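You operate a simulated robot arm through the tools that you are given. There is no shell and no other tool. Be economical: measure what you need, move in short steps, check, and stop when the job is done.

You run a simulated two-armed robot. Do the job below in one go: nothing can be reset, and whatever is moved stays where it is left.

## Task
Run the three capsules on the belt into the yellow crate.
Fine: swing the white gate over before the start; one press to start, one to stop, then swing it back. Where these are worked on the way, their far stop is far enough and under half their travel is too little: white gate.

The check looks at the end state, three seconds after you hand in, the way a careful person would. Anything else that was tipped, shoved, dropped, spilled or broken makes it a failure.

## Robot
Two 7-joint arms with two-finger parallel grippers on one trunk, on a base that drives. Base frame: it is fixed to the floor where the robot stands at the start and does not move with it; the origin is under the middle of the robot, x ahead of it, y to its left, z up. Lengths are in m, angles in degrees, forces in N, time in s.
The left shoulder is at the start at [0.05, 0.187, 1.16], the right one opposite. With the tool pointing down near the work surface each hand reaches from about 0.1 to 0.36 m from the robot's upright axis, wherever it stands, measured 20 degrees to its own side. Places, roughly: belt dial [0.9, 0.5, 0.9]; count dial [0.9, 0.4, 0.9]; empty capsule (5x5x2 cm) [0.7, 0.4, 0.9]; green rail [0.6, 0.3, 0.9]; inside of the reject crate [0.8, 0, 0.4]; pale capsule (5x5x3 cm) [0.7, 0.3, 0.9]; reset button [0.9, 0.6, 0.9]; start button [0.9, 0.8, 0.9]; stop button [0.9, 0.7, 0.9]; tension dial [0.9, -0.2, 0.9]; white flap [0.7, -0.4, 0.8]; white gate [0.5, 0, 0.9]. Payload 3.43 kg a hand.
The tool frame of a hand sits at the grasp point between the pads (the TCP): z along the fingers, y along the line on which they close. The tips reach 0.03 m beyond it. The gripper opens to 0.094 m. The fingers are 0.028 m wide and 0.01 m thick; the gripper's body (0.05 by 0.096 m) begins 0.055 m behind the TCP.
Orientation is that of the tool frame in the base frame, as a unit quaternion [w, x, y, z]. With the fingers straight down and closing along the base's y, the tool's x points along the base's -x, its y along +y and its z along -z.

## Interface
- The arms move only by the tool apply_moves. It takes "left_targets", "right_targets" or both (then of equal length, played together; a hand with none holds still); each is a list of rows, each a list of 7 numbers: the shift along the tool's x, y, z in m, then the turn, a rotation vector about the tool's x, y, z in degrees, then the opening in per cent of the stroke, from 0 (shut) to 100 (fully open). In form: [[dx, dy, dz, wx, wy, wz, grip], ...]. A call has 1 to 20 rows; each row shifts and turns the commanded pose from where the row before left it, along the tool's axes as they then stand. Rows are played at 5 a second. More than 0.05 m and 8.6 degrees between two rows, or a gripper value outside its range, and nothing of the call is played. A pose out of reach is approached as far as the arm can. The call stops where the force on the tool passes 40 N (or 10 N more than at its start, if that is more) or the arm is blocked; 0.2 s more then pass. The fingers move at their own pace (about 0.153 m/s each) and stop on an object; they squeeze with about 42 N. The grip force told is the motor's: it shows also when the fingers shut on nothing. Time passes only in rows, and 0.2 s behind the last, so rows that do not move let the fingers close. The reply holds the time, the measured pose of the TCP, the force on the tool along the base axes, the opening and the grip force, in the units named above and with some noise, with the torque about the TCP (base axes, N m) and any sound that the robot's microphone picked up.
- Cameras (640 x 400 px; columns grow to the right, rows downward): "scene" is now at [0.138, 0.013, 1.3017]; the picture's right is [0.16, -0.99, 0.00], its down [-0.73, -0.12, -0.67] and it looks along [0.67, 0.11, -0.74] (base axes); focal length 214 px, centre (320, 200). "left" rides on the left gripper at [0.076, -0.014, -0.102] in its tool frame; the picture's right is [0.18, 0.98, 0.00], its down [-0.75, 0.14, -0.64] and it looks along [-0.63, 0.12, 0.77] (tool axes); focal length 243 px, centre (320, 200). "right" rides on the right gripper at [0.076, 0.014, -0.103] in its tool frame; the picture's right is [-0.18, 0.98, 0.00], its down [-0.75, -0.14, -0.64] and it looks along [-0.63, -0.12, 0.77] (tool axes); focal length 243 px, centre (320, 200).
- grab_frame(camera): a new picture of that camera. The clock stands still meanwhile.
- move_column(by): slides the trunk up (or, below 0, down) by that many m; the arms and the scene camera ride with it, the base frame stays. It gives what a move gives, with no picture.
- steer(legs): drives the robot by 1 to 6 legs, each [ahead, left, turn to the left] in m, m and degrees, along the robot's own axes; the way and the turn of a leg run together, so that a leg with both is an arc; at most 1.5 m and 180 degrees a leg. The arms and the cameras ride along, it lands a little off, and it stops where it bumps. It gives what a move gives.
- turn_head(pan, tilt): turns the head with the scene camera to pan (to the left, within 80 degrees either way) and tilt (down, from -29 to 69), counted from straight ahead of the robot. It gives what a move gives.
- probe_pixels(camera, pixels): there is no depth. For up to 12 entries [column, row, z] of the newest picture of that camera ("zoom" is the newest enlarged one), the place [x, y] in the base frame at which the ray of that pixel passes the height z, good to about 0.002 m. The clock stands still meanwhile.
- zoom(camera, box): a new picture of the part [left, top, right, bottom] of that camera's present view, enlarged. The clock stands still meanwhile.
- job_done(): hands the job in; it is judged then, once.

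Work in short steps. Measure before you move; look again where a grasp or a placing could have gone wrong, and mend it. You have 80 turns and 70 pictures in all, those below and enlarged ones among them. Open the grippers and draw the arms clear of the work before you hand the job in, unless the task says otherwise; then end with one line.

The tools are called by a JSON object that holds its "op" and its "data". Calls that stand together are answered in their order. apply_moves: Moves the arms, as the interface text tells. Its arguments: {"type":"object","properties":{"left_targets":{"type":"array"},"right_targets":{"type":"array"}},"required":[]} The other tools are called the same way: move_column (by) slides the trunk up or down; steer (legs) drives the base; turn_head (pan, tilt) turns the head that bears the scene camera; grab_frame (camera) takes a picture; probe_pixels (camera, pixels) gives the place at which the rays of pixels pass given heights; zoom (camera, box) takes an enlarged picture of a part of a camera's view; job_done () hands the job in.

At the start:

```text
time_s: 0.0
left_tcp_pos: [0.363, 0.2669, 1.1473]
left_orientation: [0.0, 0.0, 1.0, 0.0]
left_wrist_force: [0.8, 0.5, -0.5]
left_ft_torque: [-0.01, 0.02, -0.01]
left_grip_width: 0.0941
left_grasp_force: 0.0
right_tcp_pos: [0.3897, -0.1043, 1.1521]
right_orientation: [0.0, 0.001, 1.0, -0.001]
right_wrist_force: [-0.7, 1.1, 0.9]
right_ft_torque: [-0.02, 0.01, 0.0]
right_grip_width: 0.0938
right_grasp_force: 0.0
trunk travel left (down, up): [-0.375, 0.057]
robot x, y, heading: [-0.0005, -0.0002, -0.1]
head pan, tilt: [9.0, 47.6]
```

scene: 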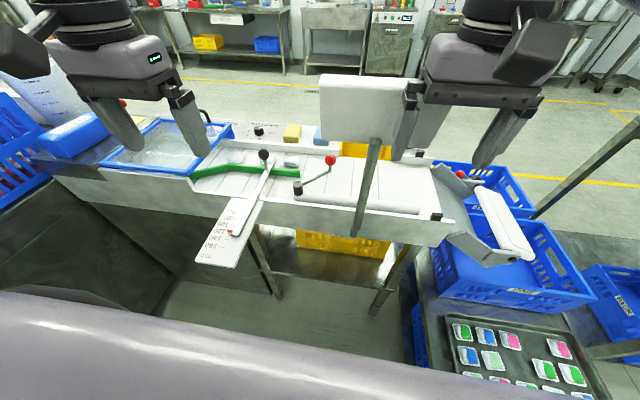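
right: 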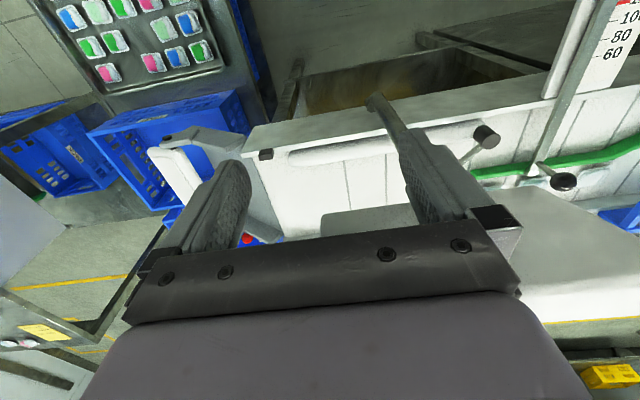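
left: 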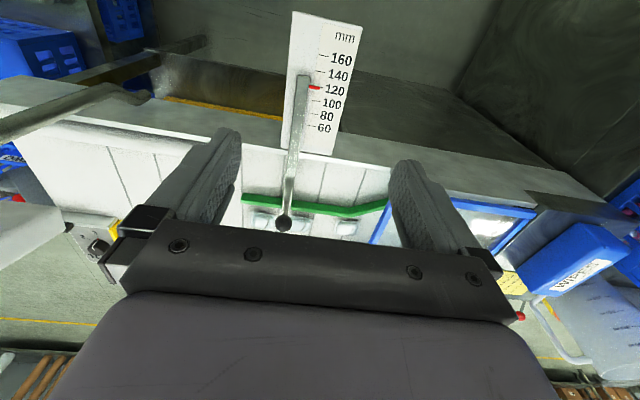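

The first pictures show the belt with a green rail, an arm with a red knob (330,160), and blue crates at the right end. I zoom into the belt for detail.

{"op": "zoom", "data": {"camera": "scene", "box": [180, 100, 380, 225]}}

{"op": "zoom", "data": {"camera": "scene", "box": [360, 120, 600, 270]}}

```text
3.20 times, centred on (280, 162) of scene
```

zoom: 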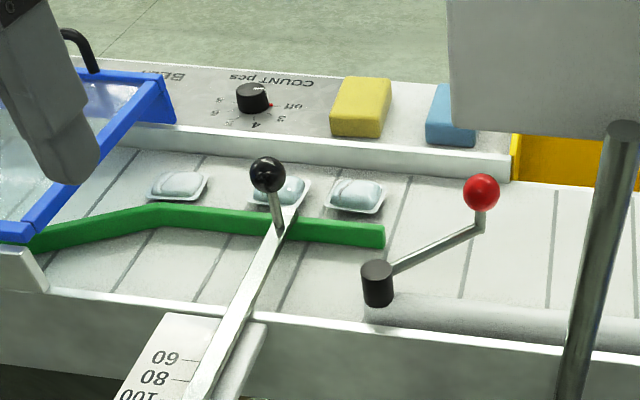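

```text
2.67 times, centred on (480, 195) of scene
```

zoom: 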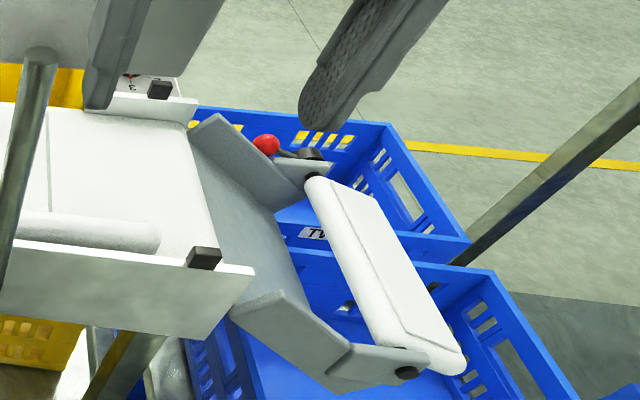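

I see the gate hub at (298,188) with a red knob at (330,160), and the yellow crate opening around (370,150). Now I look at the button panel to the left.

{"op": "turn_head", "data": {"pan": 45, "tilt": 35}}

{"op": "grab_frame", "data": {"camera": "scene"}}

```text
time_s: 1.0
left_tcp_pos: [0.3626, 0.267, 1.1492]
left_orientation: [0.001, 0.0, 1.0, 0.0]
left_wrist_force: [0.0, 0.3, -0.7]
left_ft_torque: [0.03, 0.01, 0.02]
left_grip_width: 0.0943
left_grasp_force: 0.1
right_tcp_pos: [0.3911, -0.1037, 1.154]
right_orientation: [0.0, 0.001, 1.0, 0.0]
right_wrist_force: [-0.1, 0.3, 0.3]
right_ft_torque: [-0.04, 0.01, 0.0]
right_grip_width: 0.094
right_grasp_force: 0.0
trunk travel left (down, up): [-0.375, 0.057]
robot x, y, heading: [0.0016, -0.0002, -0.1]
head pan, tilt: [45.0, 35.0]
```

```text
64 pictures are left
```

scene: 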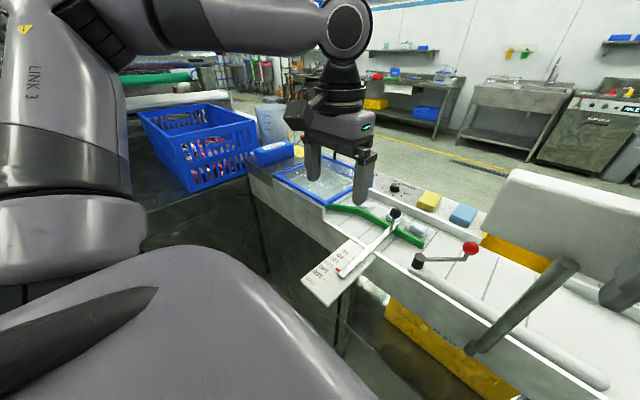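

The hand hides the buttons. I probe the gate knob (471,248), hub (418,262) and belt front edge points for candidate heights.

{"op": "probe_pixels", "data": {"camera": "scene", "pixels": [[471, 248, 0.95], [471, 248, 0.92], [471, 248, 0.98], [418, 262, 0.92], [418, 262, 0.88], [396, 214, 0.92], [396, 214, 0.96], [580, 390, 0.88], [248, 165, 0.88], [335, 303, 0.85], [490, 345, 0.87]]}}

{"op": "turn_head", "data": {"pan": 0, "tilt": 69}}

{"op": "grab_frame", "data": {"camera": "scene"}}

```text
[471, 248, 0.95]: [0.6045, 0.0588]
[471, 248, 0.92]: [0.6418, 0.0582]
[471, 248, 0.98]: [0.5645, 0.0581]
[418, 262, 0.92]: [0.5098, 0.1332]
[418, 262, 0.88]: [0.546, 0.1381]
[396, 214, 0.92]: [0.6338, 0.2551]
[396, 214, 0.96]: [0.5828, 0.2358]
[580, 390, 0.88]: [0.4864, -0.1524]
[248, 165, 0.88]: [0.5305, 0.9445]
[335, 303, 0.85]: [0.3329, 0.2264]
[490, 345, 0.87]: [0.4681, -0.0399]
```

```text
time_s: 2.1
left_tcp_pos: [0.3616, 0.2673, 1.1488]
left_orientation: [0.0, 0.0, 1.0, 0.0]
left_wrist_force: [-0.1, -0.4, -0.9]
left_ft_torque: [0.03, 0.01, -0.01]
left_grip_width: 0.0942
left_grasp_force: 0.1
right_tcp_pos: [0.3908, -0.104, 1.1549]
right_orientation: [0.0, 0.001, 1.0, 0.0]
right_wrist_force: [0.8, 0.0, 0.2]
right_ft_torque: [0.01, -0.02, 0.02]
right_grip_width: 0.0941
right_grasp_force: 0.0
trunk travel left (down, up): [-0.375, 0.057]
robot x, y, heading: [-0.0038, 0.0034, 0.0]
head pan, tilt: [0.0, 68.8]
```

```text
63 pictures are left
```

scene: 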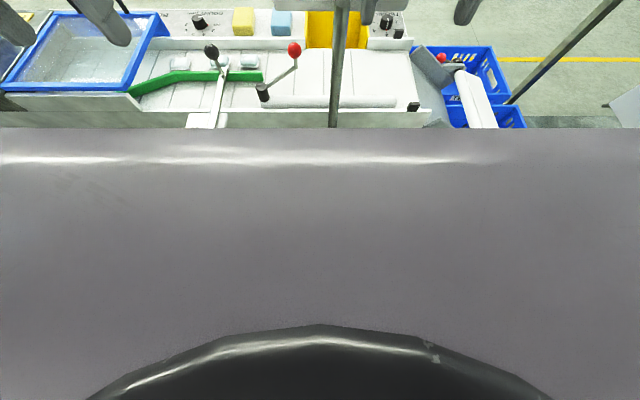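

From this overhead view I triangulate the knob (294,48), hub (262,92), gate tip and the gap edges.

{"op": "probe_pixels", "data": {"camera": "scene", "pixels": [[294, 48, 0.95], [294, 48, 0.92], [294, 48, 0.98], [262, 90, 0.92], [262, 90, 0.89], [394, 101, 0.89], [306, 46, 0.9], [370, 46, 0.9], [410, 46, 0.9], [335, 115, 0.87], [340, 10, 1.1], [211, 50, 0.96]]}}

{"op": "zoom", "data": {"camera": "scene", "box": [120, 0, 440, 140]}}

```text
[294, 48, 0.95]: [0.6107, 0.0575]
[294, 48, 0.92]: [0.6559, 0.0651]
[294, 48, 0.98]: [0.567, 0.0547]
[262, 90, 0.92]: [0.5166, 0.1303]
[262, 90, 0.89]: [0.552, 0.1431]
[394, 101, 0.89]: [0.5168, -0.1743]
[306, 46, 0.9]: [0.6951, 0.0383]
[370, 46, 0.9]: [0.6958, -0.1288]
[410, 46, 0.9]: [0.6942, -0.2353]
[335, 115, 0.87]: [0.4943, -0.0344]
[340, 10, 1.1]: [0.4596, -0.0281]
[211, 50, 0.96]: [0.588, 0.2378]
```

```text
2.00 times, centred on (280, 70) of scene
```

zoom: 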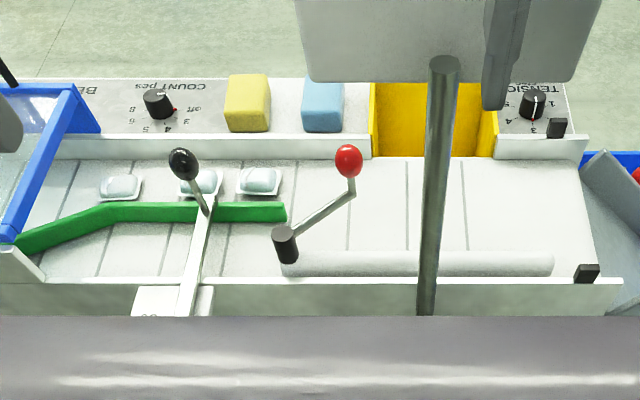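

Knob centre triangulates to about (0.61,0.058,0.95), hub near (0.54,0.135). I test the left arm's forward reach at a safe height (tips at 1.12, nothing there but the knobs at 0.96).

{"op": "apply_moves", "data": {"left_targets": [[-0.05, 0, 0, 0, 0, 0, 100], [-0.05, 0, 0, 0, 0, 0, 100], [-0.05, 0, 0, 0, 0, 0, 100], [-0.05, 0, 0, 0, 0, 0, 100], [-0.05, 0, 0, 0, 0, 0, 100], [0, 0, 0, 0, 0, 0, 100]]}}

```text
time_s: 3.5
left_tcp_pos: [0.5509, 0.2896, 1.1337]
left_orientation: [0.001, 0.0, 1.0, 0.0]
left_wrist_force: [-0.7, -0.2, 1.4]
left_ft_torque: [0.01, 0.02, -0.01]
left_grip_width: 0.0943
left_grasp_force: 0.1
left hand out of reach, approached as far as the arm can: row 4, 5
right_tcp_pos: [0.3888, -0.1034, 1.1549]
right_orientation: [0.0, 0.001, 1.0, 0.0]
right_wrist_force: [0.1, -0.6, -0.1]
right_ft_torque: [-0.01, -0.04, 0.01]
right_grip_width: 0.0939
right_grasp_force: 0.1
trunk travel left (down, up): [-0.375, 0.057]
robot x, y, heading: [-0.0002, -0.0019, -0.1]
head pan, tilt: [0.0, 68.8]
```

Reach ends at x≈0.55 from the axis at shoulder height. I retract the hand, shift the robot left 0.35 m and look at the button area.

{"op": "apply_moves", "data": {"left_targets": [[0.05, 0, -0.02, 0, 0, 0, 100], [0.05, 0, 0, 0, 0, 0, 100], [0.05, 0, 0, 0, 0, 0, 100], [0.05, 0, 0, 0, 0, 0, 100], [0.05, 0, 0, 0, 0, 0, 100], [0, 0, 0, 0, 0, 0, 100]]}}

{"op": "steer", "data": {"legs": [[0, 0.35, 0]]}}

{"op": "turn_head", "data": {"pan": 15, "tilt": 40}}

{"op": "grab_frame", "data": {"camera": "scene"}}

```text
refused: row 1 steps farther than a row can; nothing moved
```

```text
time_s: 7.2
left_tcp_pos: [0.5485, 0.6451, 1.1343]
left_orientation: [0.001, -0.001, 1.0, 0.0]
left_wrist_force: [-0.1, 0.5, -0.3]
left_ft_torque: [0.0, -0.04, -0.05]
left_grip_width: 0.094
left_grasp_force: 0.1
right_tcp_pos: [0.3898, 0.2506, 1.1543]
right_orientation: [0.0, 0.0, 1.0, -0.001]
right_wrist_force: [0.4, -0.9, -0.9]
right_ft_torque: [-0.01, -0.02, 0.0]
right_grip_width: 0.0941
right_grasp_force: 0.1
trunk travel left (down, up): [-0.375, 0.057]
robot x, y, heading: [-0.0041, 0.3554, 0.2]
head pan, tilt: [0.0, 68.8]
```

```text
time_s: 8.1
left_tcp_pos: [0.5495, 0.6455, 1.1327]
left_orientation: [0.001, -0.001, 1.0, 0.0]
left_wrist_force: [1.0, -0.3, -0.7]
left_ft_torque: [0.02, -0.03, 0.0]
left_grip_width: 0.0942
left_grasp_force: 0.1
right_tcp_pos: [0.3904, 0.2494, 1.1553]
right_orientation: [0.0, -0.001, 1.0, 0.0]
right_wrist_force: [0.1, 0.4, 0.0]
right_ft_torque: [0.01, -0.01, 0.03]
right_grip_width: 0.0939
right_grasp_force: 0.0
trunk travel left (down, up): [-0.375, 0.057]
robot x, y, heading: [-0.0008, 0.3518, 0.2]
head pan, tilt: [15.0, 40.0]
```

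```text
61 pictures are left
```

scene: 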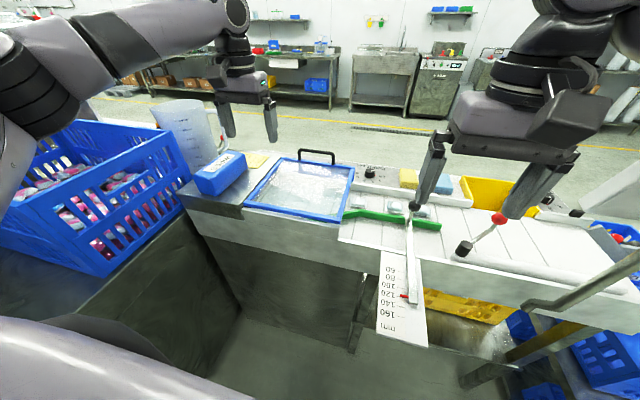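

The view is clearer; the blue-framed lid lies at (300,187), and something yellow at (262,160). I zoom there to find the buttons.

{"op": "zoom", "data": {"camera": "scene", "box": [160, 110, 480, 260]}}

{"op": "grab_frame", "data": {"camera": "left"}}

```text
2.00 times, centred on (320, 185) of scene
```

zoom: 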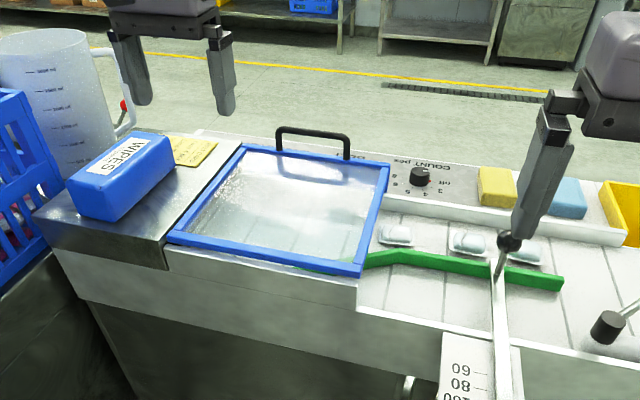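

```text
59 pictures are left
```

left: 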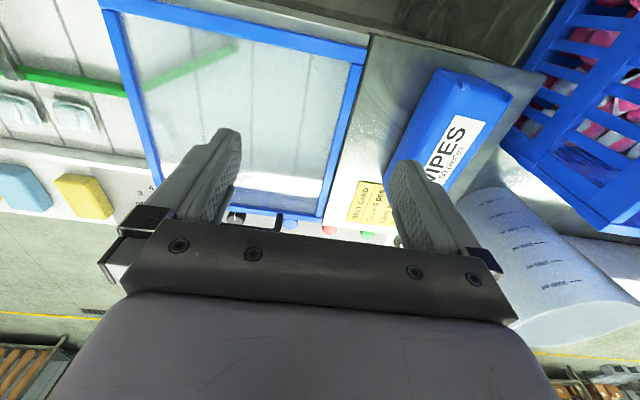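

The left camera shows blue (290,223), red (329,229) and green (368,235) buttons behind the lid. I zoom in.

{"op": "zoom", "data": {"camera": "left", "box": [220, 170, 420, 290]}}

{"op": "probe_pixels", "data": {"camera": "left", "pixels": [[290, 223, 0.9], [329, 229, 0.9], [368, 235, 0.9], [372, 36, 0.93], [325, 215, 0.93], [360, 225, 0.88], [385, 185, 0.9], [460, 230, 0.9]]}}

{"op": "probe_pixels", "data": {"camera": "scene", "pixels": [[355, 167, 0.93], [281, 158, 0.93], [340, 247, 0.93], [243, 204, 0.93], [317, 152, 1.0], [255, 165, 0.9], [210, 165, 0.9], [500, 217, 0.95], [464, 248, 0.92]]}}

```text
3.20 times, centred on (320, 230) of left
```

zoom: 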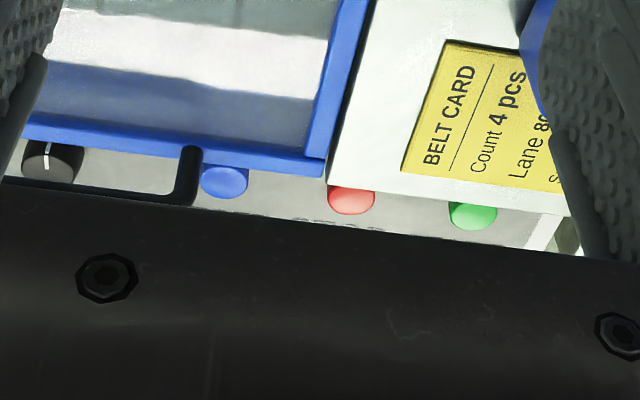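

```text
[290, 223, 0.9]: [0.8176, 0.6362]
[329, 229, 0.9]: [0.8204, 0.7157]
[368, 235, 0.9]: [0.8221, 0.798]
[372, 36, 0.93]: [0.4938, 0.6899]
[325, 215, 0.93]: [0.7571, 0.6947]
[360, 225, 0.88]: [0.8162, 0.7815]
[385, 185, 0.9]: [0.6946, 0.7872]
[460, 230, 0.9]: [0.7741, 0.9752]
```

```text
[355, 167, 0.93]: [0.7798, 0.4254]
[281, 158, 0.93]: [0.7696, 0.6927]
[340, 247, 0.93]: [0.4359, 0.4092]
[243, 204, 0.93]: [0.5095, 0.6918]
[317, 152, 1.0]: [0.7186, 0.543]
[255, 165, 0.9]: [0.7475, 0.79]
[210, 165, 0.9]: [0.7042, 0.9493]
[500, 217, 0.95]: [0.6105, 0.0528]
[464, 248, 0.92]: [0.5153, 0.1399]
```

Buttons sit near x≈0.82–0.86, y≈0.64/0.72/0.80. The gate comes first: I retract the right hand from the sign panel, tilt the left tool 32° forward for more reach, and move the robot to y≈0.1.

{"op": "apply_moves", "data": {"left_targets": [[0.03, 0, -0.01, 0, -8, 0, 100], [0.03, 0, 0, 0, -8, 0, 100], [0.03, 0, 0, 0, -8, 0, 100], [0.03, 0, 0, 0, -8, 0, 60], [0, 0, 0, 0, 0, 0, 60]], "right_targets": [[0.03, 0, 0, 0, 0, 0, 0], [0.03, 0, 0, 0, 0, 0, 0], [0.03, 0, 0, 0, 0, 0, 0], [0.03, 0, 0, 0, 0, 0, 0], [0, 0, 0, 0, 0, 0, 0]]}}

{"op": "steer", "data": {"legs": [[0, -0.25, 0]]}}

{"op": "move_column", "data": {"by": -0.1}}

{"op": "turn_head", "data": {"pan": -5, "tilt": 55}}

{"op": "grab_frame", "data": {"camera": "scene"}}

{"op": "grab_frame", "data": {"camera": "left"}}

```text
time_s: 9.3
left_tcp_pos: [0.4305, 0.6426, 1.116]
left_orientation: [0.277, -0.002, 0.961, -0.001]
left_wrist_force: [0.4, -0.4, 0.8]
left_ft_torque: [0.01, -0.02, 0.02]
left_grip_width: 0.0564
left_grasp_force: 0.1
right_tcp_pos: [0.2702, 0.2499, 1.1535]
right_orientation: [0.0, -0.002, 1.0, 0.0]
right_wrist_force: [-0.8, -1.1, 0.1]
right_ft_torque: [-0.02, 0.02, 0.02]
right_grip_width: 0.0
right_grasp_force: 32.9
trunk travel left (down, up): [-0.375, 0.057]
robot x, y, heading: [0.0003, 0.3531, 0.3]
head pan, tilt: [15.0, 40.0]
```

```text
time_s: 12.1
left_tcp_pos: [0.4316, 0.4009, 1.116]
left_orientation: [0.276, -0.003, 0.961, 0.001]
left_wrist_force: [-0.5, -0.1, -0.1]
left_ft_torque: [-0.02, 0.02, -0.01]
left_grip_width: 0.0564
left_grasp_force: 0.1
right_tcp_pos: [0.2704, 0.0059, 1.1545]
right_orientation: [0.0, -0.003, 1.0, 0.0]
right_wrist_force: [0.3, -1.0, 0.8]
right_ft_torque: [0.03, 0.02, -0.02]
right_grip_width: 0.0
right_grasp_force: 33.3
trunk travel left (down, up): [-0.375, 0.057]
robot x, y, heading: [-0.0021, 0.1086, 0.3]
head pan, tilt: [15.0, 40.0]
```

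```text
time_s: 13.4
left_tcp_pos: [0.4312, 0.3996, 1.0151]
left_orientation: [0.277, -0.003, 0.961, 0.001]
left_wrist_force: [0.4, -0.6, -0.3]
left_ft_torque: [0.04, 0.01, -0.01]
left_grip_width: 0.0565
left_grasp_force: 0.0
right_tcp_pos: [0.2696, 0.0058, 1.0547]
right_orientation: [0.0, -0.003, 1.0, 0.001]
right_wrist_force: [-0.4, 0.8, 0.6]
right_ft_torque: [0.02, -0.02, -0.03]
right_grip_width: 0.0
right_grasp_force: 32.9
trunk travel left (down, up): [-0.275, 0.157]
robot x, y, heading: [0.001, 0.1041, 0.1]
head pan, tilt: [15.0, 40.0]
```

```text
time_s: 14.2
left_tcp_pos: [0.4319, 0.4001, 1.016]
left_orientation: [0.276, -0.004, 0.961, 0.002]
left_wrist_force: [0.3, -0.1, 0.4]
left_ft_torque: [-0.03, 0.02, -0.02]
left_grip_width: 0.0563
left_grasp_force: 0.0
right_tcp_pos: [0.2708, 0.0058, 1.0539]
right_orientation: [-0.001, -0.003, 1.0, 0.0]
right_wrist_force: [-0.8, 0.2, 0.1]
right_ft_torque: [0.01, 0.0, -0.02]
right_grip_width: 0.0
right_grasp_force: 32.2
trunk travel left (down, up): [-0.275, 0.157]
robot x, y, heading: [-0.0005, 0.1035, 0.5]
head pan, tilt: [-5.0, 55.0]
```

```text
57 pictures are left
```

scene: 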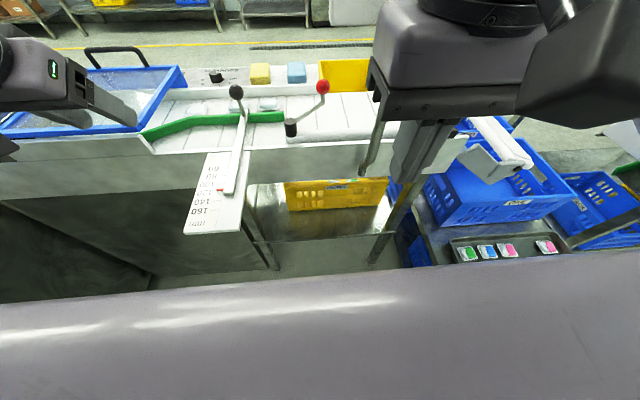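

```text
56 pictures are left
```

left: 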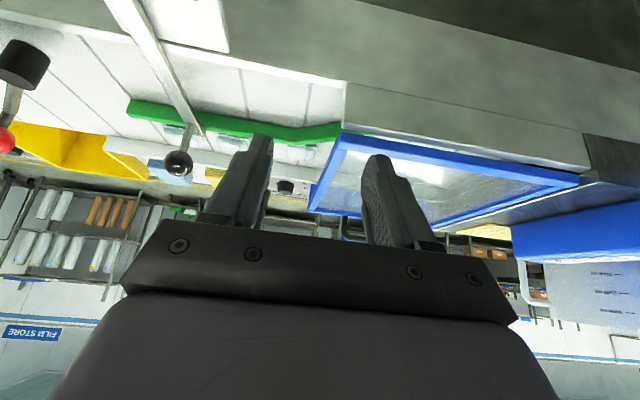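

The gate knob is at (322,86), hub (290,125). I refine its position with this lower viewpoint.

{"op": "probe_pixels", "data": {"camera": "scene", "pixels": [[322, 86, 0.94], [322, 86, 0.95], [322, 86, 0.96], [290, 120, 0.92], [290, 133, 0.9], [236, 92, 0.95], [236, 92, 0.97]]}}

{"op": "zoom", "data": {"camera": "scene", "box": [210, 60, 410, 185]}}

```text
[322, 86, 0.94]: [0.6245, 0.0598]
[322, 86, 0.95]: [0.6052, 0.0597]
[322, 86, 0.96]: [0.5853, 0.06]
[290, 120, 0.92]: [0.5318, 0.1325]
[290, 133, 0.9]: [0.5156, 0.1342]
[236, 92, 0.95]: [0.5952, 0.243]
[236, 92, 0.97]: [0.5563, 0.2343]
```

```text
3.20 times, centred on (310, 122) of scene
```

zoom: 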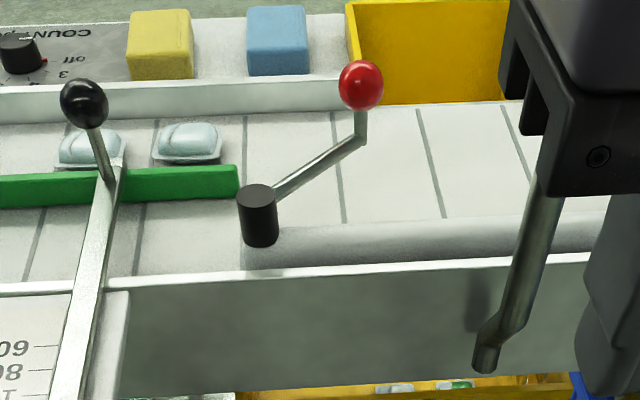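

The sign panel (x≈0.47, y −0.08…0.07, z 1.08–1.2) would block a straight approach, so I'll come in from the left: raise the hand 4 cm, shift the robot left and turn it 45° right.

{"op": "apply_moves", "data": {"left_targets": [[-0.021, 0, -0.034, 0, 0, 0, 60], [0, 0, 0, 0, 0, 0, 60]]}}

{"op": "steer", "data": {"legs": [[-0.03, 0.13, 0], [0, 0, -45]]}}

{"op": "turn_head", "data": {"pan": 35, "tilt": 50}}

{"op": "grab_frame", "data": {"camera": "scene"}}

{"op": "grab_frame", "data": {"camera": "left"}}

```text
time_s: 14.8
left_tcp_pos: [0.4311, 0.4026, 1.0562]
left_orientation: [0.277, -0.003, 0.961, 0.001]
left_wrist_force: [1.6, -0.1, 0.0]
left_ft_torque: [0.01, 0.04, 0.02]
left_grip_width: 0.0564
left_grasp_force: 0.0
right_tcp_pos: [0.2715, 0.0063, 1.0541]
right_orientation: [0.001, -0.003, 1.0, 0.0]
right_wrist_force: [-0.4, -0.6, 0.1]
right_ft_torque: [-0.04, -0.01, 0.02]
right_grip_width: 0.0003
right_grasp_force: 33.2
trunk travel left (down, up): [-0.275, 0.157]
robot x, y, heading: [-0.0015, 0.1076, 0.4]
head pan, tilt: [-5.0, 55.0]
```

```text
time_s: 18.7
left_tcp_pos: [0.4841, 0.1416, 1.0538]
left_orientation: [0.256, 0.362, 0.89, -0.104]
left_wrist_force: [-0.5, -0.2, -1.4]
left_ft_torque: [-0.05, 0.02, 0.0]
left_grip_width: 0.0562
left_grasp_force: 0.0
right_tcp_pos: [0.0916, -0.0275, 1.0543]
right_orientation: [0.001, 0.377, 0.926, 0.001]
right_wrist_force: [-0.1, 0.0, 0.0]
right_ft_torque: [0.0, 0.01, -0.03]
right_grip_width: 0.0
right_grasp_force: 32.9
trunk travel left (down, up): [-0.275, 0.157]
robot x, y, heading: [-0.0285, 0.2358, -44.1]
head pan, tilt: [-5.0, 55.0]
```

```text
time_s: 19.7
left_tcp_pos: [0.4845, 0.1426, 1.0545]
left_orientation: [0.256, 0.362, 0.891, -0.104]
left_wrist_force: [0.2, 0.1, -0.5]
left_ft_torque: [-0.01, 0.02, 0.02]
left_grip_width: 0.0563
left_grasp_force: 0.1
right_tcp_pos: [0.0923, -0.0268, 1.0538]
right_orientation: [0.0, 0.377, 0.926, 0.0]
right_wrist_force: [0.2, 0.2, -0.3]
right_ft_torque: [0.03, 0.01, 0.03]
right_grip_width: 0.0
right_grasp_force: 32.5
trunk travel left (down, up): [-0.275, 0.157]
robot x, y, heading: [-0.0311, 0.2323, -44.3]
head pan, tilt: [35.0, 50.0]
```

```text
54 pictures are left
```

scene: 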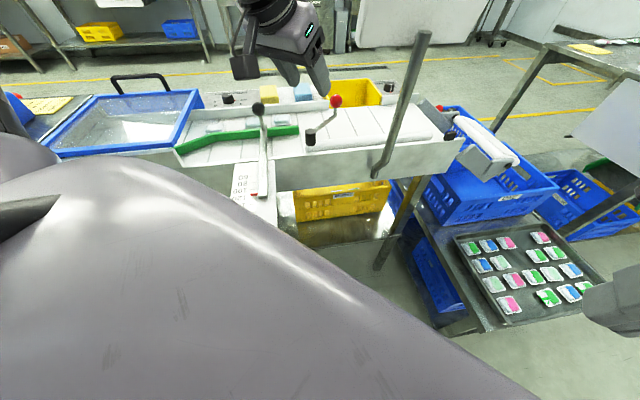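

```text
53 pictures are left
```

left: 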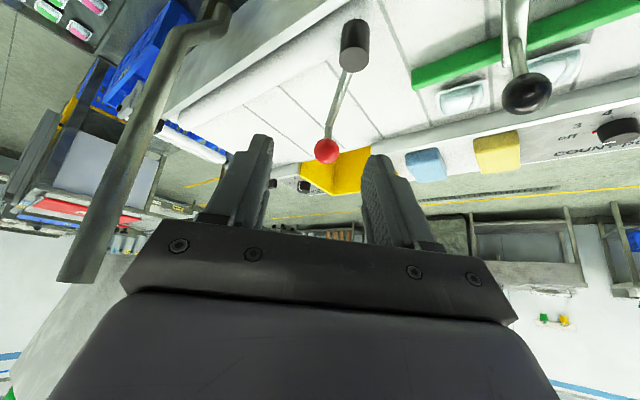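

The hand now faces the knob; in the left picture the knob is at (327,151) and the pole end at (75,280). I triangulate the pole top and knob from both pictures.

{"op": "probe_pixels", "data": {"camera": "scene", "pixels": [[425, 33, 1.05], [425, 33, 1.1], [425, 33, 1.15], [425, 33, 1.08], [356, 45, 1.1], [356, 45, 1.05], [335, 101, 0.95], [310, 134, 0.92], [377, 175, 0.86]]}}

{"op": "probe_pixels", "data": {"camera": "left", "pixels": [[75, 270, 1.05], [75, 270, 1.1], [75, 270, 1.15], [327, 151, 0.93], [327, 151, 0.94], [327, 151, 0.95], [327, 151, 0.96], [355, 30, 0.92], [110, 210, 1.0], [527, 93, 0.96]]}}

{"op": "turn_head", "data": {"pan": 25, "tilt": 15}}

{"op": "grab_frame", "data": {"camera": "scene"}}

```text
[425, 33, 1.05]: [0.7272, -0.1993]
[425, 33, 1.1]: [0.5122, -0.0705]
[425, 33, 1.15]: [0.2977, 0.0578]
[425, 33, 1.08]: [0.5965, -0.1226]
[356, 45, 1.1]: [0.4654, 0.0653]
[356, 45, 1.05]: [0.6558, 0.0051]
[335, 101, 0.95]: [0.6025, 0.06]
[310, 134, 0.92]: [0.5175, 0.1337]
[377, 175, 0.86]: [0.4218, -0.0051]
```

```text
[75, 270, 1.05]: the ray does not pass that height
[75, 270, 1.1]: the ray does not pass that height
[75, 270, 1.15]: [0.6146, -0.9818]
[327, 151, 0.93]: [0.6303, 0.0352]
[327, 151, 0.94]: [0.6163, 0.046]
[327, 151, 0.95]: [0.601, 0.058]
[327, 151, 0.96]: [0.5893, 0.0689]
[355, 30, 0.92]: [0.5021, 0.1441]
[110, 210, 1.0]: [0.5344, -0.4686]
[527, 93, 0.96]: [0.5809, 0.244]
```

```text
time_s: 20.7
left_tcp_pos: [0.4839, 0.1427, 1.056]
left_orientation: [0.256, 0.362, 0.891, -0.103]
left_wrist_force: [-0.5, -1.0, 0.6]
left_ft_torque: [-0.02, 0.02, -0.01]
left_grip_width: 0.0566
left_grasp_force: 0.0
right_tcp_pos: [0.0913, -0.0266, 1.0537]
right_orientation: [0.0, 0.377, 0.926, 0.0]
right_wrist_force: [0.6, -0.9, 0.5]
right_ft_torque: [0.03, -0.02, 0.01]
right_grip_width: 0.0002
right_grasp_force: 33.0
trunk travel left (down, up): [-0.275, 0.157]
robot x, y, heading: [-0.0301, 0.2343, -44.1]
head pan, tilt: [25.0, 15.0]
```

```text
52 pictures are left
```

scene: 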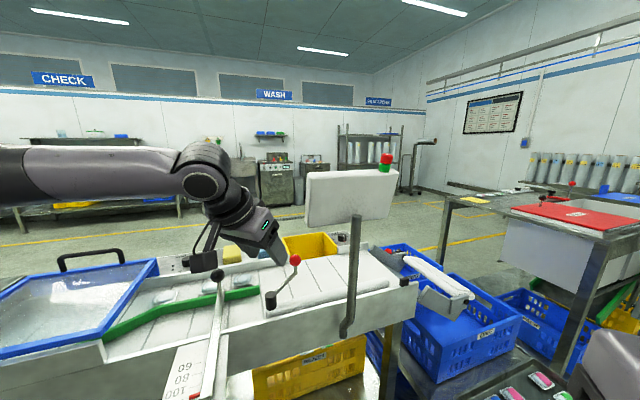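

The panel with the signal light (305–398, 170–227) needs pinning down. I probe its corners and the pole top at several heights.

{"op": "probe_pixels", "data": {"camera": "scene", "pixels": [[306, 227, 1.08], [306, 227, 1.04], [306, 227, 1.0], [306, 227, 0.95], [306, 172, 1.14], [306, 172, 1.1], [388, 219, 1.04], [388, 219, 1.0], [388, 219, 0.95], [356, 216, 1.04], [356, 216, 1.08], [356, 216, 1.0]]}}

{"op": "zoom", "data": {"camera": "scene", "box": [240, 150, 440, 350]}}

```text
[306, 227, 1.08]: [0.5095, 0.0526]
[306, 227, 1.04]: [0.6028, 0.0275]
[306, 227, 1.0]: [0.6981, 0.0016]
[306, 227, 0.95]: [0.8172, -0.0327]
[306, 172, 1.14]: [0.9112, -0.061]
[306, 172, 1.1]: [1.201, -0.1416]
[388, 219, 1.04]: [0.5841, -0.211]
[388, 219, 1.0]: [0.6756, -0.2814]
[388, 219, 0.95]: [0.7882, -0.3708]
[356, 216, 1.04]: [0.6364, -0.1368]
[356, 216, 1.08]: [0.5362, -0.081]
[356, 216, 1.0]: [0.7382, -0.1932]
```

```text
2.00 times, centred on (340, 250) of scene
```

zoom: 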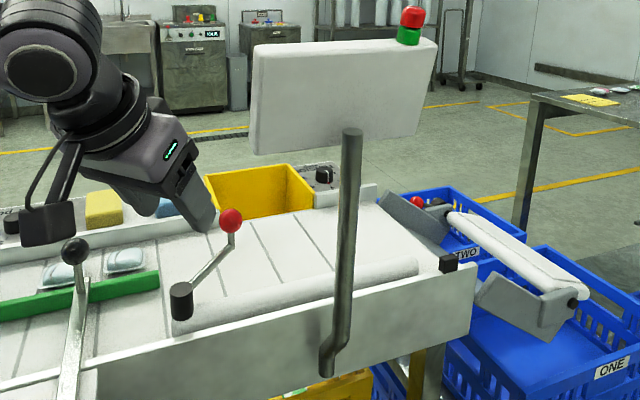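

Panel's lower-left corner ≈ (0.46, 0.065, 1.095): my hand passes about 3–5 cm left of it. I move to a pre-grasp 5 cm before the knob along the tool axis.

{"op": "apply_moves", "data": {"left_targets": [[-0.0174, 0.012, 0.0288, 0, 0, 0, 70], [-0.0174, 0.012, 0.0288, 0, 0, 0, 70], [-0.0174, 0, 0.0288, 0, 0, 0, 70], [-0.0174, 0, 0.0288, 0, 0, 0, 70], [0, 0, 0, 0, 0, 0, 70]]}}

{"op": "grab_frame", "data": {"camera": "left"}}

```text
time_s: 21.9
left_tcp_pos: [0.5874, 0.0764, 0.9956]
left_orientation: [0.256, 0.362, 0.89, -0.105]
left_wrist_force: [0.0, -0.1, 0.2]
left_ft_torque: [-0.03, 0.02, 0.04]
left_grip_width: 0.0658
left_grasp_force: 0.0
right_tcp_pos: [0.0915, -0.0274, 1.0545]
right_orientation: [0.0, 0.377, 0.926, 0.001]
right_wrist_force: [0.0, 0.0, -0.5]
right_ft_torque: [0.01, 0.0, -0.01]
right_grip_width: 0.0
right_grasp_force: 32.7
trunk travel left (down, up): [-0.275, 0.157]
robot x, y, heading: [-0.033, 0.2335, -44.4]
head pan, tilt: [25.0, 15.0]
```

```text
50 pictures are left
```

left: 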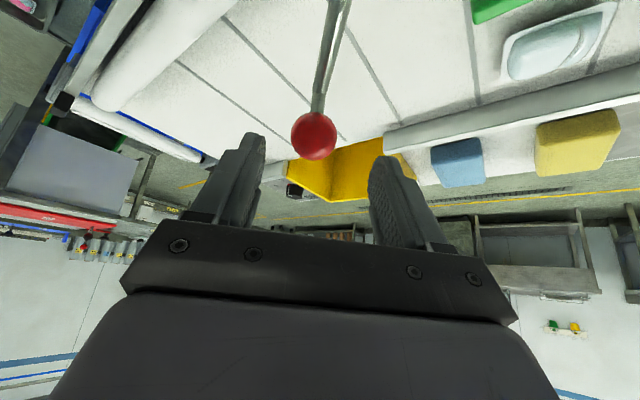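

The knob (314,136) sits midway between the fingertips. I advance 5 cm along the tool axis and close.

{"op": "probe_pixels", "data": {"camera": "left", "pixels": [[314, 136, 0.945], [314, 136, 0.95], [314, 136, 0.955]]}}

{"op": "apply_moves", "data": {"left_targets": [[0, 0, 0.025, 0, 0, 0, 70], [0, 0, 0.025, 0, 0, 0, 70], [0, 0, 0, 0, 0, 0, 0], [0, 0, 0, 0, 0, 0, 0], [0, 0, 0, 0, 0, 0, 0]]}}

{"op": "grab_frame", "data": {"camera": "left"}}

```text
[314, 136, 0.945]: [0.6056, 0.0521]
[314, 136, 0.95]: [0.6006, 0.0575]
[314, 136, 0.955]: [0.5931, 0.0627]
```

```text
time_s: 23.1
left_tcp_pos: [0.6055, 0.0591, 0.9514]
left_orientation: [0.254, 0.362, 0.891, -0.103]
left_wrist_force: [-10.7, 0.9, -8.7]
left_ft_torque: [-0.34, -0.43, 0.34]
left_grip_width: 0.0318
left_grasp_force: 44.9
right_tcp_pos: [0.0907, -0.0271, 1.0545]
right_orientation: [0.001, 0.378, 0.926, 0.0]
right_wrist_force: [1.1, 0.1, 0.5]
right_ft_torque: [-0.02, -0.01, -0.01]
right_grip_width: 0.0001
right_grasp_force: 32.7
trunk travel left (down, up): [-0.275, 0.157]
robot x, y, heading: [-0.0295, 0.2378, -44.3]
head pan, tilt: [25.0, 15.0]
```

```text
49 pictures are left
```

left: 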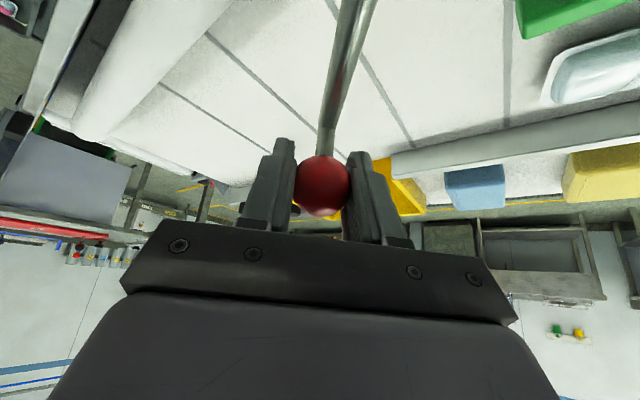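

The knob is held (3.2 cm opening). I swing the gate along its arc about the hub (~0.516,0.133), turning the hand with it, first 16°.

{"op": "apply_moves", "data": {"left_targets": [[0.002, 0.016, -0.0013, -4.24, 0, -6.78, 0], [0.002, 0.016, -0.0013, -4.24, 0, -6.78, 0], [0, 0, 0, 0, 0, 0, 0]]}}

{"op": "grab_frame", "data": {"camera": "scene"}}

```text
time_s: 23.9
left_tcp_pos: [0.6229, 0.0854, 0.9508]
left_orientation: [0.268, 0.233, 0.932, -0.067]
left_wrist_force: [-11.1, 5.4, -6.9]
left_ft_torque: [0.45, 0.75, 0.02]
left_grip_width: 0.0317
left_grasp_force: 44.7
right_tcp_pos: [0.0908, -0.0263, 1.0537]
right_orientation: [0.001, 0.377, 0.926, -0.001]
right_wrist_force: [-0.6, -0.5, 0.0]
right_ft_torque: [0.0, -0.04, 0.02]
right_grip_width: 0.0
right_grasp_force: 33.1
trunk travel left (down, up): [-0.275, 0.157]
robot x, y, heading: [-0.0314, 0.2362, -44.1]
head pan, tilt: [25.0, 15.0]
```

```text
48 pictures are left
```

scene: 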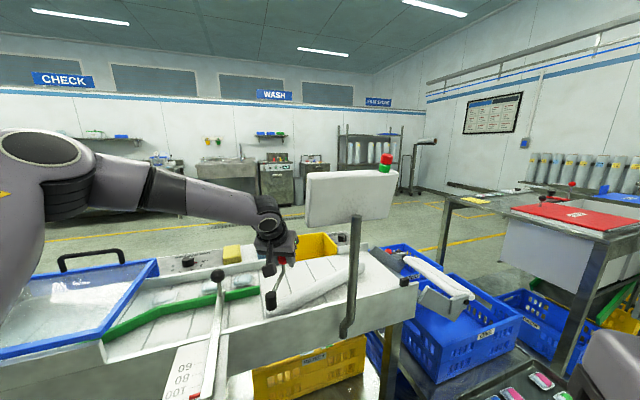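

The gate follows (its white wing has swung out at (340,280)). I carry on another 24° with checks by force.

{"op": "apply_moves", "data": {"left_targets": [[0.004, 0.016, -0.002, -4.24, 0, -6.78, 0], [0.003, 0.016, -0.0013, -4.24, 0, -6.78, 0], [0.002, 0.016, -0.0013, -4.24, 0, -6.78, 0], [0, 0, 0, 0, 0, 0, 0]]}}

{"op": "zoom", "data": {"camera": "scene", "box": [180, 190, 440, 350]}}

```text
time_s: 24.9
left_tcp_pos: [0.6338, 0.1308, 0.9515]
left_orientation: [0.278, 0.033, 0.96, -0.011]
left_wrist_force: [15.8, 2.1, -2.1]
left_ft_torque: [-0.08, -0.35, -0.07]
left_grip_width: 0.0316
left_grasp_force: 44.9
right_tcp_pos: [0.0929, -0.0276, 1.0545]
right_orientation: [-0.001, 0.377, 0.926, 0.0]
right_wrist_force: [0.3, -0.3, -0.6]
right_ft_torque: [-0.02, 0.02, 0.02]
right_grip_width: 0.0001
right_grasp_force: 32.8
trunk travel left (down, up): [-0.275, 0.157]
robot x, y, heading: [-0.0327, 0.2309, -44.3]
head pan, tilt: [25.0, 15.0]
```

```text
2.46 times, centred on (310, 270) of scene
```

zoom: 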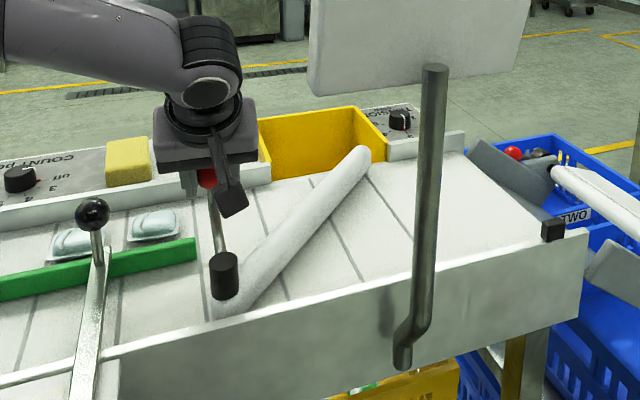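

The gate tip (363,155 in the zoom) is almost at the gap's downstream edge. I push on to the far stop.

{"op": "apply_moves", "data": {"left_targets": [[0.002, 0.008, 0.0, -2.12, 0, -3.39, 0], [0.002, 0.008, 0.0, -2.12, 0, -3.39, 0], [0.001, 0.008, -0.0006, -2.12, 0, -3.39, 0], [0.001, 0.008, -0.0006, -2.12, 0, -3.39, 0], [0.001, 0.008, -0.0006, -2.12, 0, -3.39, 0]]}}

{"op": "zoom", "data": {"camera": "scene", "box": [180, 190, 440, 350]}}

```text
time_s: 25.4
left_tcp_pos: [0.6321, 0.133, 0.9515]
left_orientation: [0.279, -0.001, 0.96, -0.01]
left_wrist_force: [13.0, -12.9, -13.1]
left_ft_torque: [-0.15, -0.46, 0.02]
left_grip_width: 0.0311
left_grasp_force: 45.6
right_tcp_pos: [0.0938, -0.03, 1.0529]
right_orientation: [-0.002, 0.378, 0.926, 0.0]
right_wrist_force: [-1.0, 0.0, -0.7]
right_ft_torque: [-0.04, 0.01, -0.01]
right_grip_width: 0.0
right_grasp_force: 32.9
trunk travel left (down, up): [-0.275, 0.157]
robot x, y, heading: [-0.0316, 0.2307, -44.5]
head pan, tilt: [25.0, 15.0]
stopped in row 2 (left hand): the force on the tool passed its limit at 45 N (the readings are from after the stop); the commanded pose is now the measured one
```

```text
2.46 times, centred on (310, 270) of scene
```

zoom: 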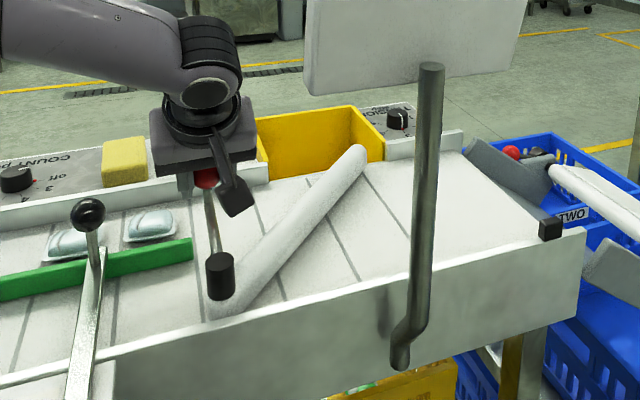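

The gate hit its stop (45 N). I release the knob, back out 10 cm along the tool axis and drift left/up, then recheck the gate.

{"op": "apply_moves", "data": {"left_targets": [[0, 0, 0, 0, 0, 0, 80], [0, 0, 0, 0, 0, 0, 80], [0, 0, -0.03, 0, 0, 0, 80], [0, 0, -0.04, 0, 0, 0, 80], [0, 0, -0.04, 0, 0, 0, 80], [0, 0.03, -0.02, 0, 0, 0, 80], [0.02, 0.04, -0.03, 0, 0, 0, 0], [0.03, 0.04, 0, 0, 0, 0, 0], [0, 0, 0, 0, 0, 0, 0]]}}

{"op": "turn_head", "data": {"pan": 35, "tilt": 45}}

{"op": "grab_frame", "data": {"camera": "scene"}}

```text
refused: row 7 steps farther than a row can; nothing moved
```

```text
time_s: 26.4
left_tcp_pos: [0.6319, 0.1325, 0.9507]
left_orientation: [0.278, -0.001, 0.961, -0.008]
left_wrist_force: [17.2, -19.3, -18.0]
left_ft_torque: [0.13, -0.67, -0.04]
left_grip_width: 0.0311
left_grasp_force: 45.0
right_tcp_pos: [0.0949, -0.0304, 1.0525]
right_orientation: [-0.002, 0.378, 0.926, 0.0]
right_wrist_force: [0.5, -0.2, -0.4]
right_ft_torque: [-0.02, 0.03, -0.03]
right_grip_width: 0.0
right_grasp_force: 32.9
trunk travel left (down, up): [-0.275, 0.157]
robot x, y, heading: [-0.0307, 0.234, -44.6]
head pan, tilt: [35.0, 45.0]
```

```text
45 pictures are left
```

scene: 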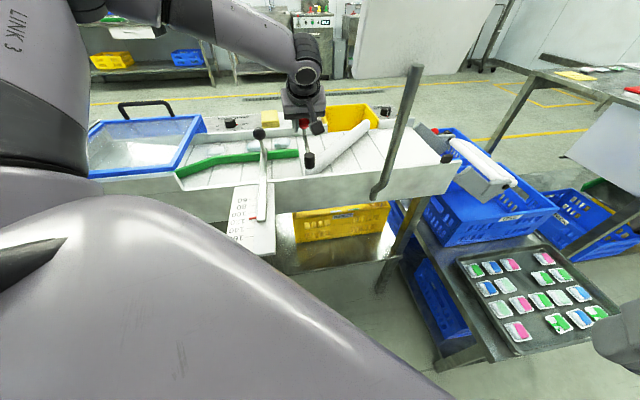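

A row step was too large; I redo the release with smaller steps.

{"op": "apply_moves", "data": {"left_targets": [[0, 0, 0, 0, 0, 0, 80], [0, 0, 0, 0, 0, 0, 80], [0, 0, -0.03, 0, 0, 0, 80], [0, 0, -0.04, 0, 0, 0, 80], [0, 0, -0.04, 0, 0, 0, 80], [0, 0.03, -0.02, 0, 0, 0, 80], [0.02, 0.03, -0.02, 0, 0, 0, 0], [0.03, 0.03, 0, 0, 0, 0, 0], [0, 0, 0, 0, 0, 0, 0]]}}

{"op": "zoom", "data": {"camera": "scene", "box": [170, 80, 490, 280]}}

```text
time_s: 28.4
left_tcp_pos: [0.5087, 0.2272, 1.0509]
left_orientation: [0.28, -0.003, 0.96, -0.008]
left_wrist_force: [-0.1, 0.1, 0.4]
left_ft_torque: [-0.01, -0.02, 0.0]
left_grip_width: 0.0001
left_grasp_force: 33.1
right_tcp_pos: [0.0921, -0.0284, 1.0541]
right_orientation: [0.0, 0.377, 0.926, 0.001]
right_wrist_force: [0.6, 0.4, 0.1]
right_ft_torque: [-0.01, 0.01, -0.01]
right_grip_width: 0.0
right_grasp_force: 33.5
trunk travel left (down, up): [-0.275, 0.157]
robot x, y, heading: [-0.0301, 0.2335, -44.3]
head pan, tilt: [35.0, 45.0]
```

```text
2.00 times, centred on (330, 180) of scene
```

zoom: 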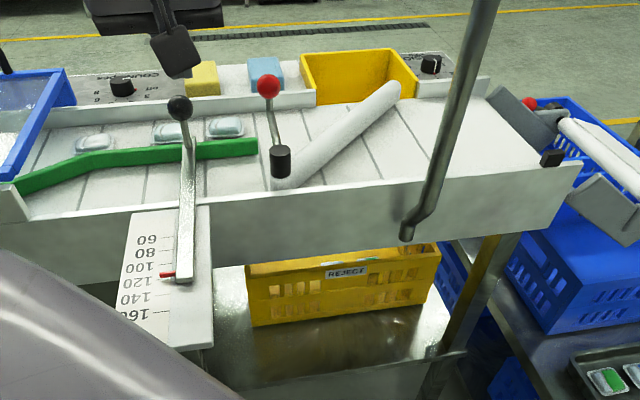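

The gate now closes the belt onto the yellow chute. Next I raise and tilt the left hand further (48°), turn the robot back and move toward the buttons (y≈0.45).

{"op": "apply_moves", "data": {"left_targets": [[-0.021, 0, -0.034, 0, 0, 0, 0], [-0.021, 0, -0.034, 0, 0, 0, 0], [0, 0, 0, 0, -8, 0, 0], [0, 0, 0, 0, -8, 0, 0], [0, 0, 0, 0, 0, 0, 0]]}}

{"op": "steer", "data": {"legs": [[0, 0, 45], [0, 0.12, 0]]}}

{"op": "turn_head", "data": {"pan": 25, "tilt": 40}}

{"op": "grab_frame", "data": {"camera": "scene"}}

{"op": "grab_frame", "data": {"camera": "left"}}

```text
time_s: 29.6
left_tcp_pos: [0.507, 0.2287, 1.1327]
left_orientation: [0.412, -0.004, 0.911, -0.007]
left_wrist_force: [-0.2, 0.0, 0.0]
left_ft_torque: [0.02, -0.02, -0.02]
left_grip_width: 0.0
left_grasp_force: 33.2
right_tcp_pos: [0.0912, -0.0275, 1.0541]
right_orientation: [0.0, 0.378, 0.926, 0.0]
right_wrist_force: [0.0, 0.0, -0.2]
right_ft_torque: [0.02, -0.02, 0.01]
right_grip_width: 0.0
right_grasp_force: 32.8
trunk travel left (down, up): [-0.275, 0.157]
robot x, y, heading: [-0.0265, 0.2352, -44.4]
head pan, tilt: [35.0, 45.0]
```

```text
time_s: 33.3
left_tcp_pos: [0.3657, 0.7178, 1.1321]
left_orientation: [0.385, -0.34, 0.846, 0.144]
left_wrist_force: [-0.8, -0.6, 0.7]
left_ft_torque: [0.0, 0.0, -0.03]
left_grip_width: 0.0
left_grasp_force: 32.9
right_tcp_pos: [0.2403, 0.2484, 1.0532]
right_orientation: [0.0, 0.009, 1.0, 0.0]
right_wrist_force: [-0.1, 0.2, 0.6]
right_ft_torque: [-0.04, 0.0, -0.01]
right_grip_width: 0.0
right_grasp_force: 33.3
trunk travel left (down, up): [-0.275, 0.157]
robot x, y, heading: [-0.0266, 0.3529, -0.9]
head pan, tilt: [35.0, 45.0]
```

```text
time_s: 34.0
left_tcp_pos: [0.3646, 0.7194, 1.1328]
left_orientation: [0.385, -0.341, 0.845, 0.145]
left_wrist_force: [1.1, 1.0, 0.5]
left_ft_torque: [0.02, -0.01, 0.0]
left_grip_width: 0.0
left_grasp_force: 32.6
right_tcp_pos: [0.2385, 0.2482, 1.0537]
right_orientation: [0.0, 0.009, 1.0, 0.001]
right_wrist_force: [0.2, 0.3, 0.1]
right_ft_torque: [0.06, -0.05, -0.01]
right_grip_width: 0.0
right_grasp_force: 32.9
trunk travel left (down, up): [-0.275, 0.157]
robot x, y, heading: [-0.0263, 0.3518, -0.9]
head pan, tilt: [25.0, 40.0]
```

```text
43 pictures are left
```

scene: 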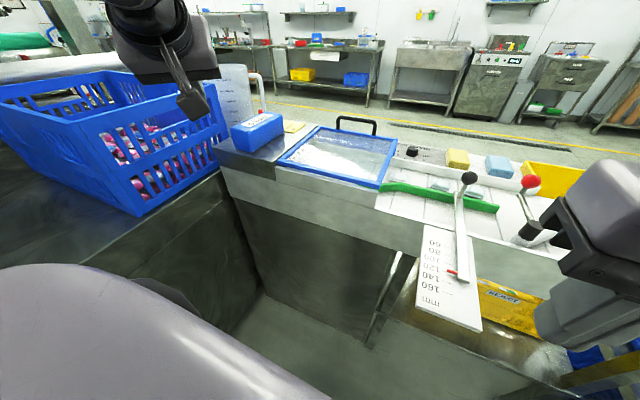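

```text
42 pictures are left
```

left: 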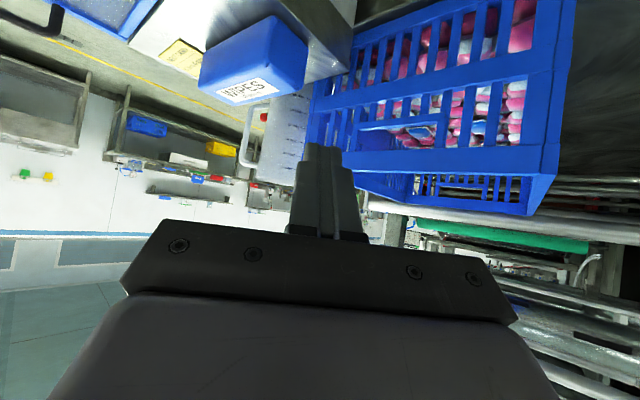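

The hand now points left at the bin, with wipes box at (257,130) and card at (293,126). I yaw the hand back by 32° in place and probe the box and lid geometry.

{"op": "probe_pixels", "data": {"camera": "scene", "pixels": [[284, 130, 0.92], [249, 152, 0.92], [284, 118, 0.98], [245, 138, 0.98], [232, 127, 0.98], [293, 127, 0.92], [306, 126, 0.92], [278, 160, 0.93], [374, 121, 1.0], [340, 117, 1.0]]}}

{"op": "apply_moves", "data": {"left_targets": [[0, 0, 0, 5.94, 0, 5.35, 0], [0, 0, 0, 5.94, 0, 5.35, 0], [0, 0, 0, 5.94, 0, 5.35, 0], [0, 0, 0, 5.94, 0, 5.35, 0], [0, 0, 0, 0, 0, 0, 0]]}}

{"op": "grab_frame", "data": {"camera": "left"}}

```text
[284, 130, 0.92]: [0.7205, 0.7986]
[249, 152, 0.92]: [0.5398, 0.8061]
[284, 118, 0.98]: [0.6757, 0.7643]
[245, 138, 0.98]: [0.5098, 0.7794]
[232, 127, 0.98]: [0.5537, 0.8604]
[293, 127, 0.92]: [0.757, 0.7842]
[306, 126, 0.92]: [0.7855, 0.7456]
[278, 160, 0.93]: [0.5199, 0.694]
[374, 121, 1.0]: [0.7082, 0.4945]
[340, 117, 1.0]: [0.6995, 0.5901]
```

```text
time_s: 35.2
left_tcp_pos: [0.3641, 0.7172, 1.1339]
left_orientation: [0.413, -0.092, 0.905, 0.036]
left_wrist_force: [0.2, 0.3, -0.4]
left_ft_torque: [-0.02, 0.01, -0.02]
left_grip_width: 0.0
left_grasp_force: 33.0
right_tcp_pos: [0.2412, 0.2476, 1.0538]
right_orientation: [-0.001, 0.009, 1.0, 0.001]
right_wrist_force: [0.9, 0.6, -0.3]
right_ft_torque: [0.02, 0.02, 0.02]
right_grip_width: 0.0
right_grasp_force: 33.3
trunk travel left (down, up): [-0.275, 0.157]
robot x, y, heading: [-0.0289, 0.3515, -0.7]
head pan, tilt: [25.0, 40.0]
```

```text
41 pictures are left
```

left: 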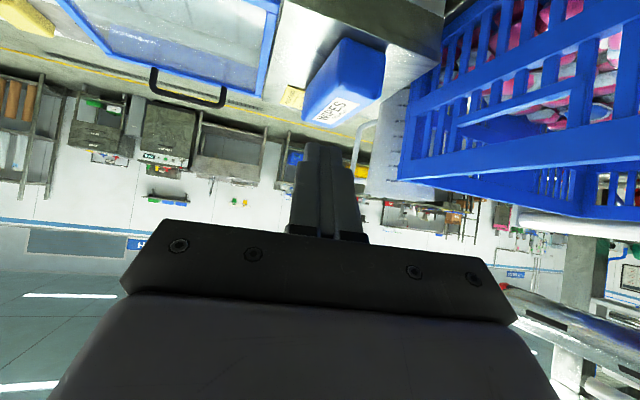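

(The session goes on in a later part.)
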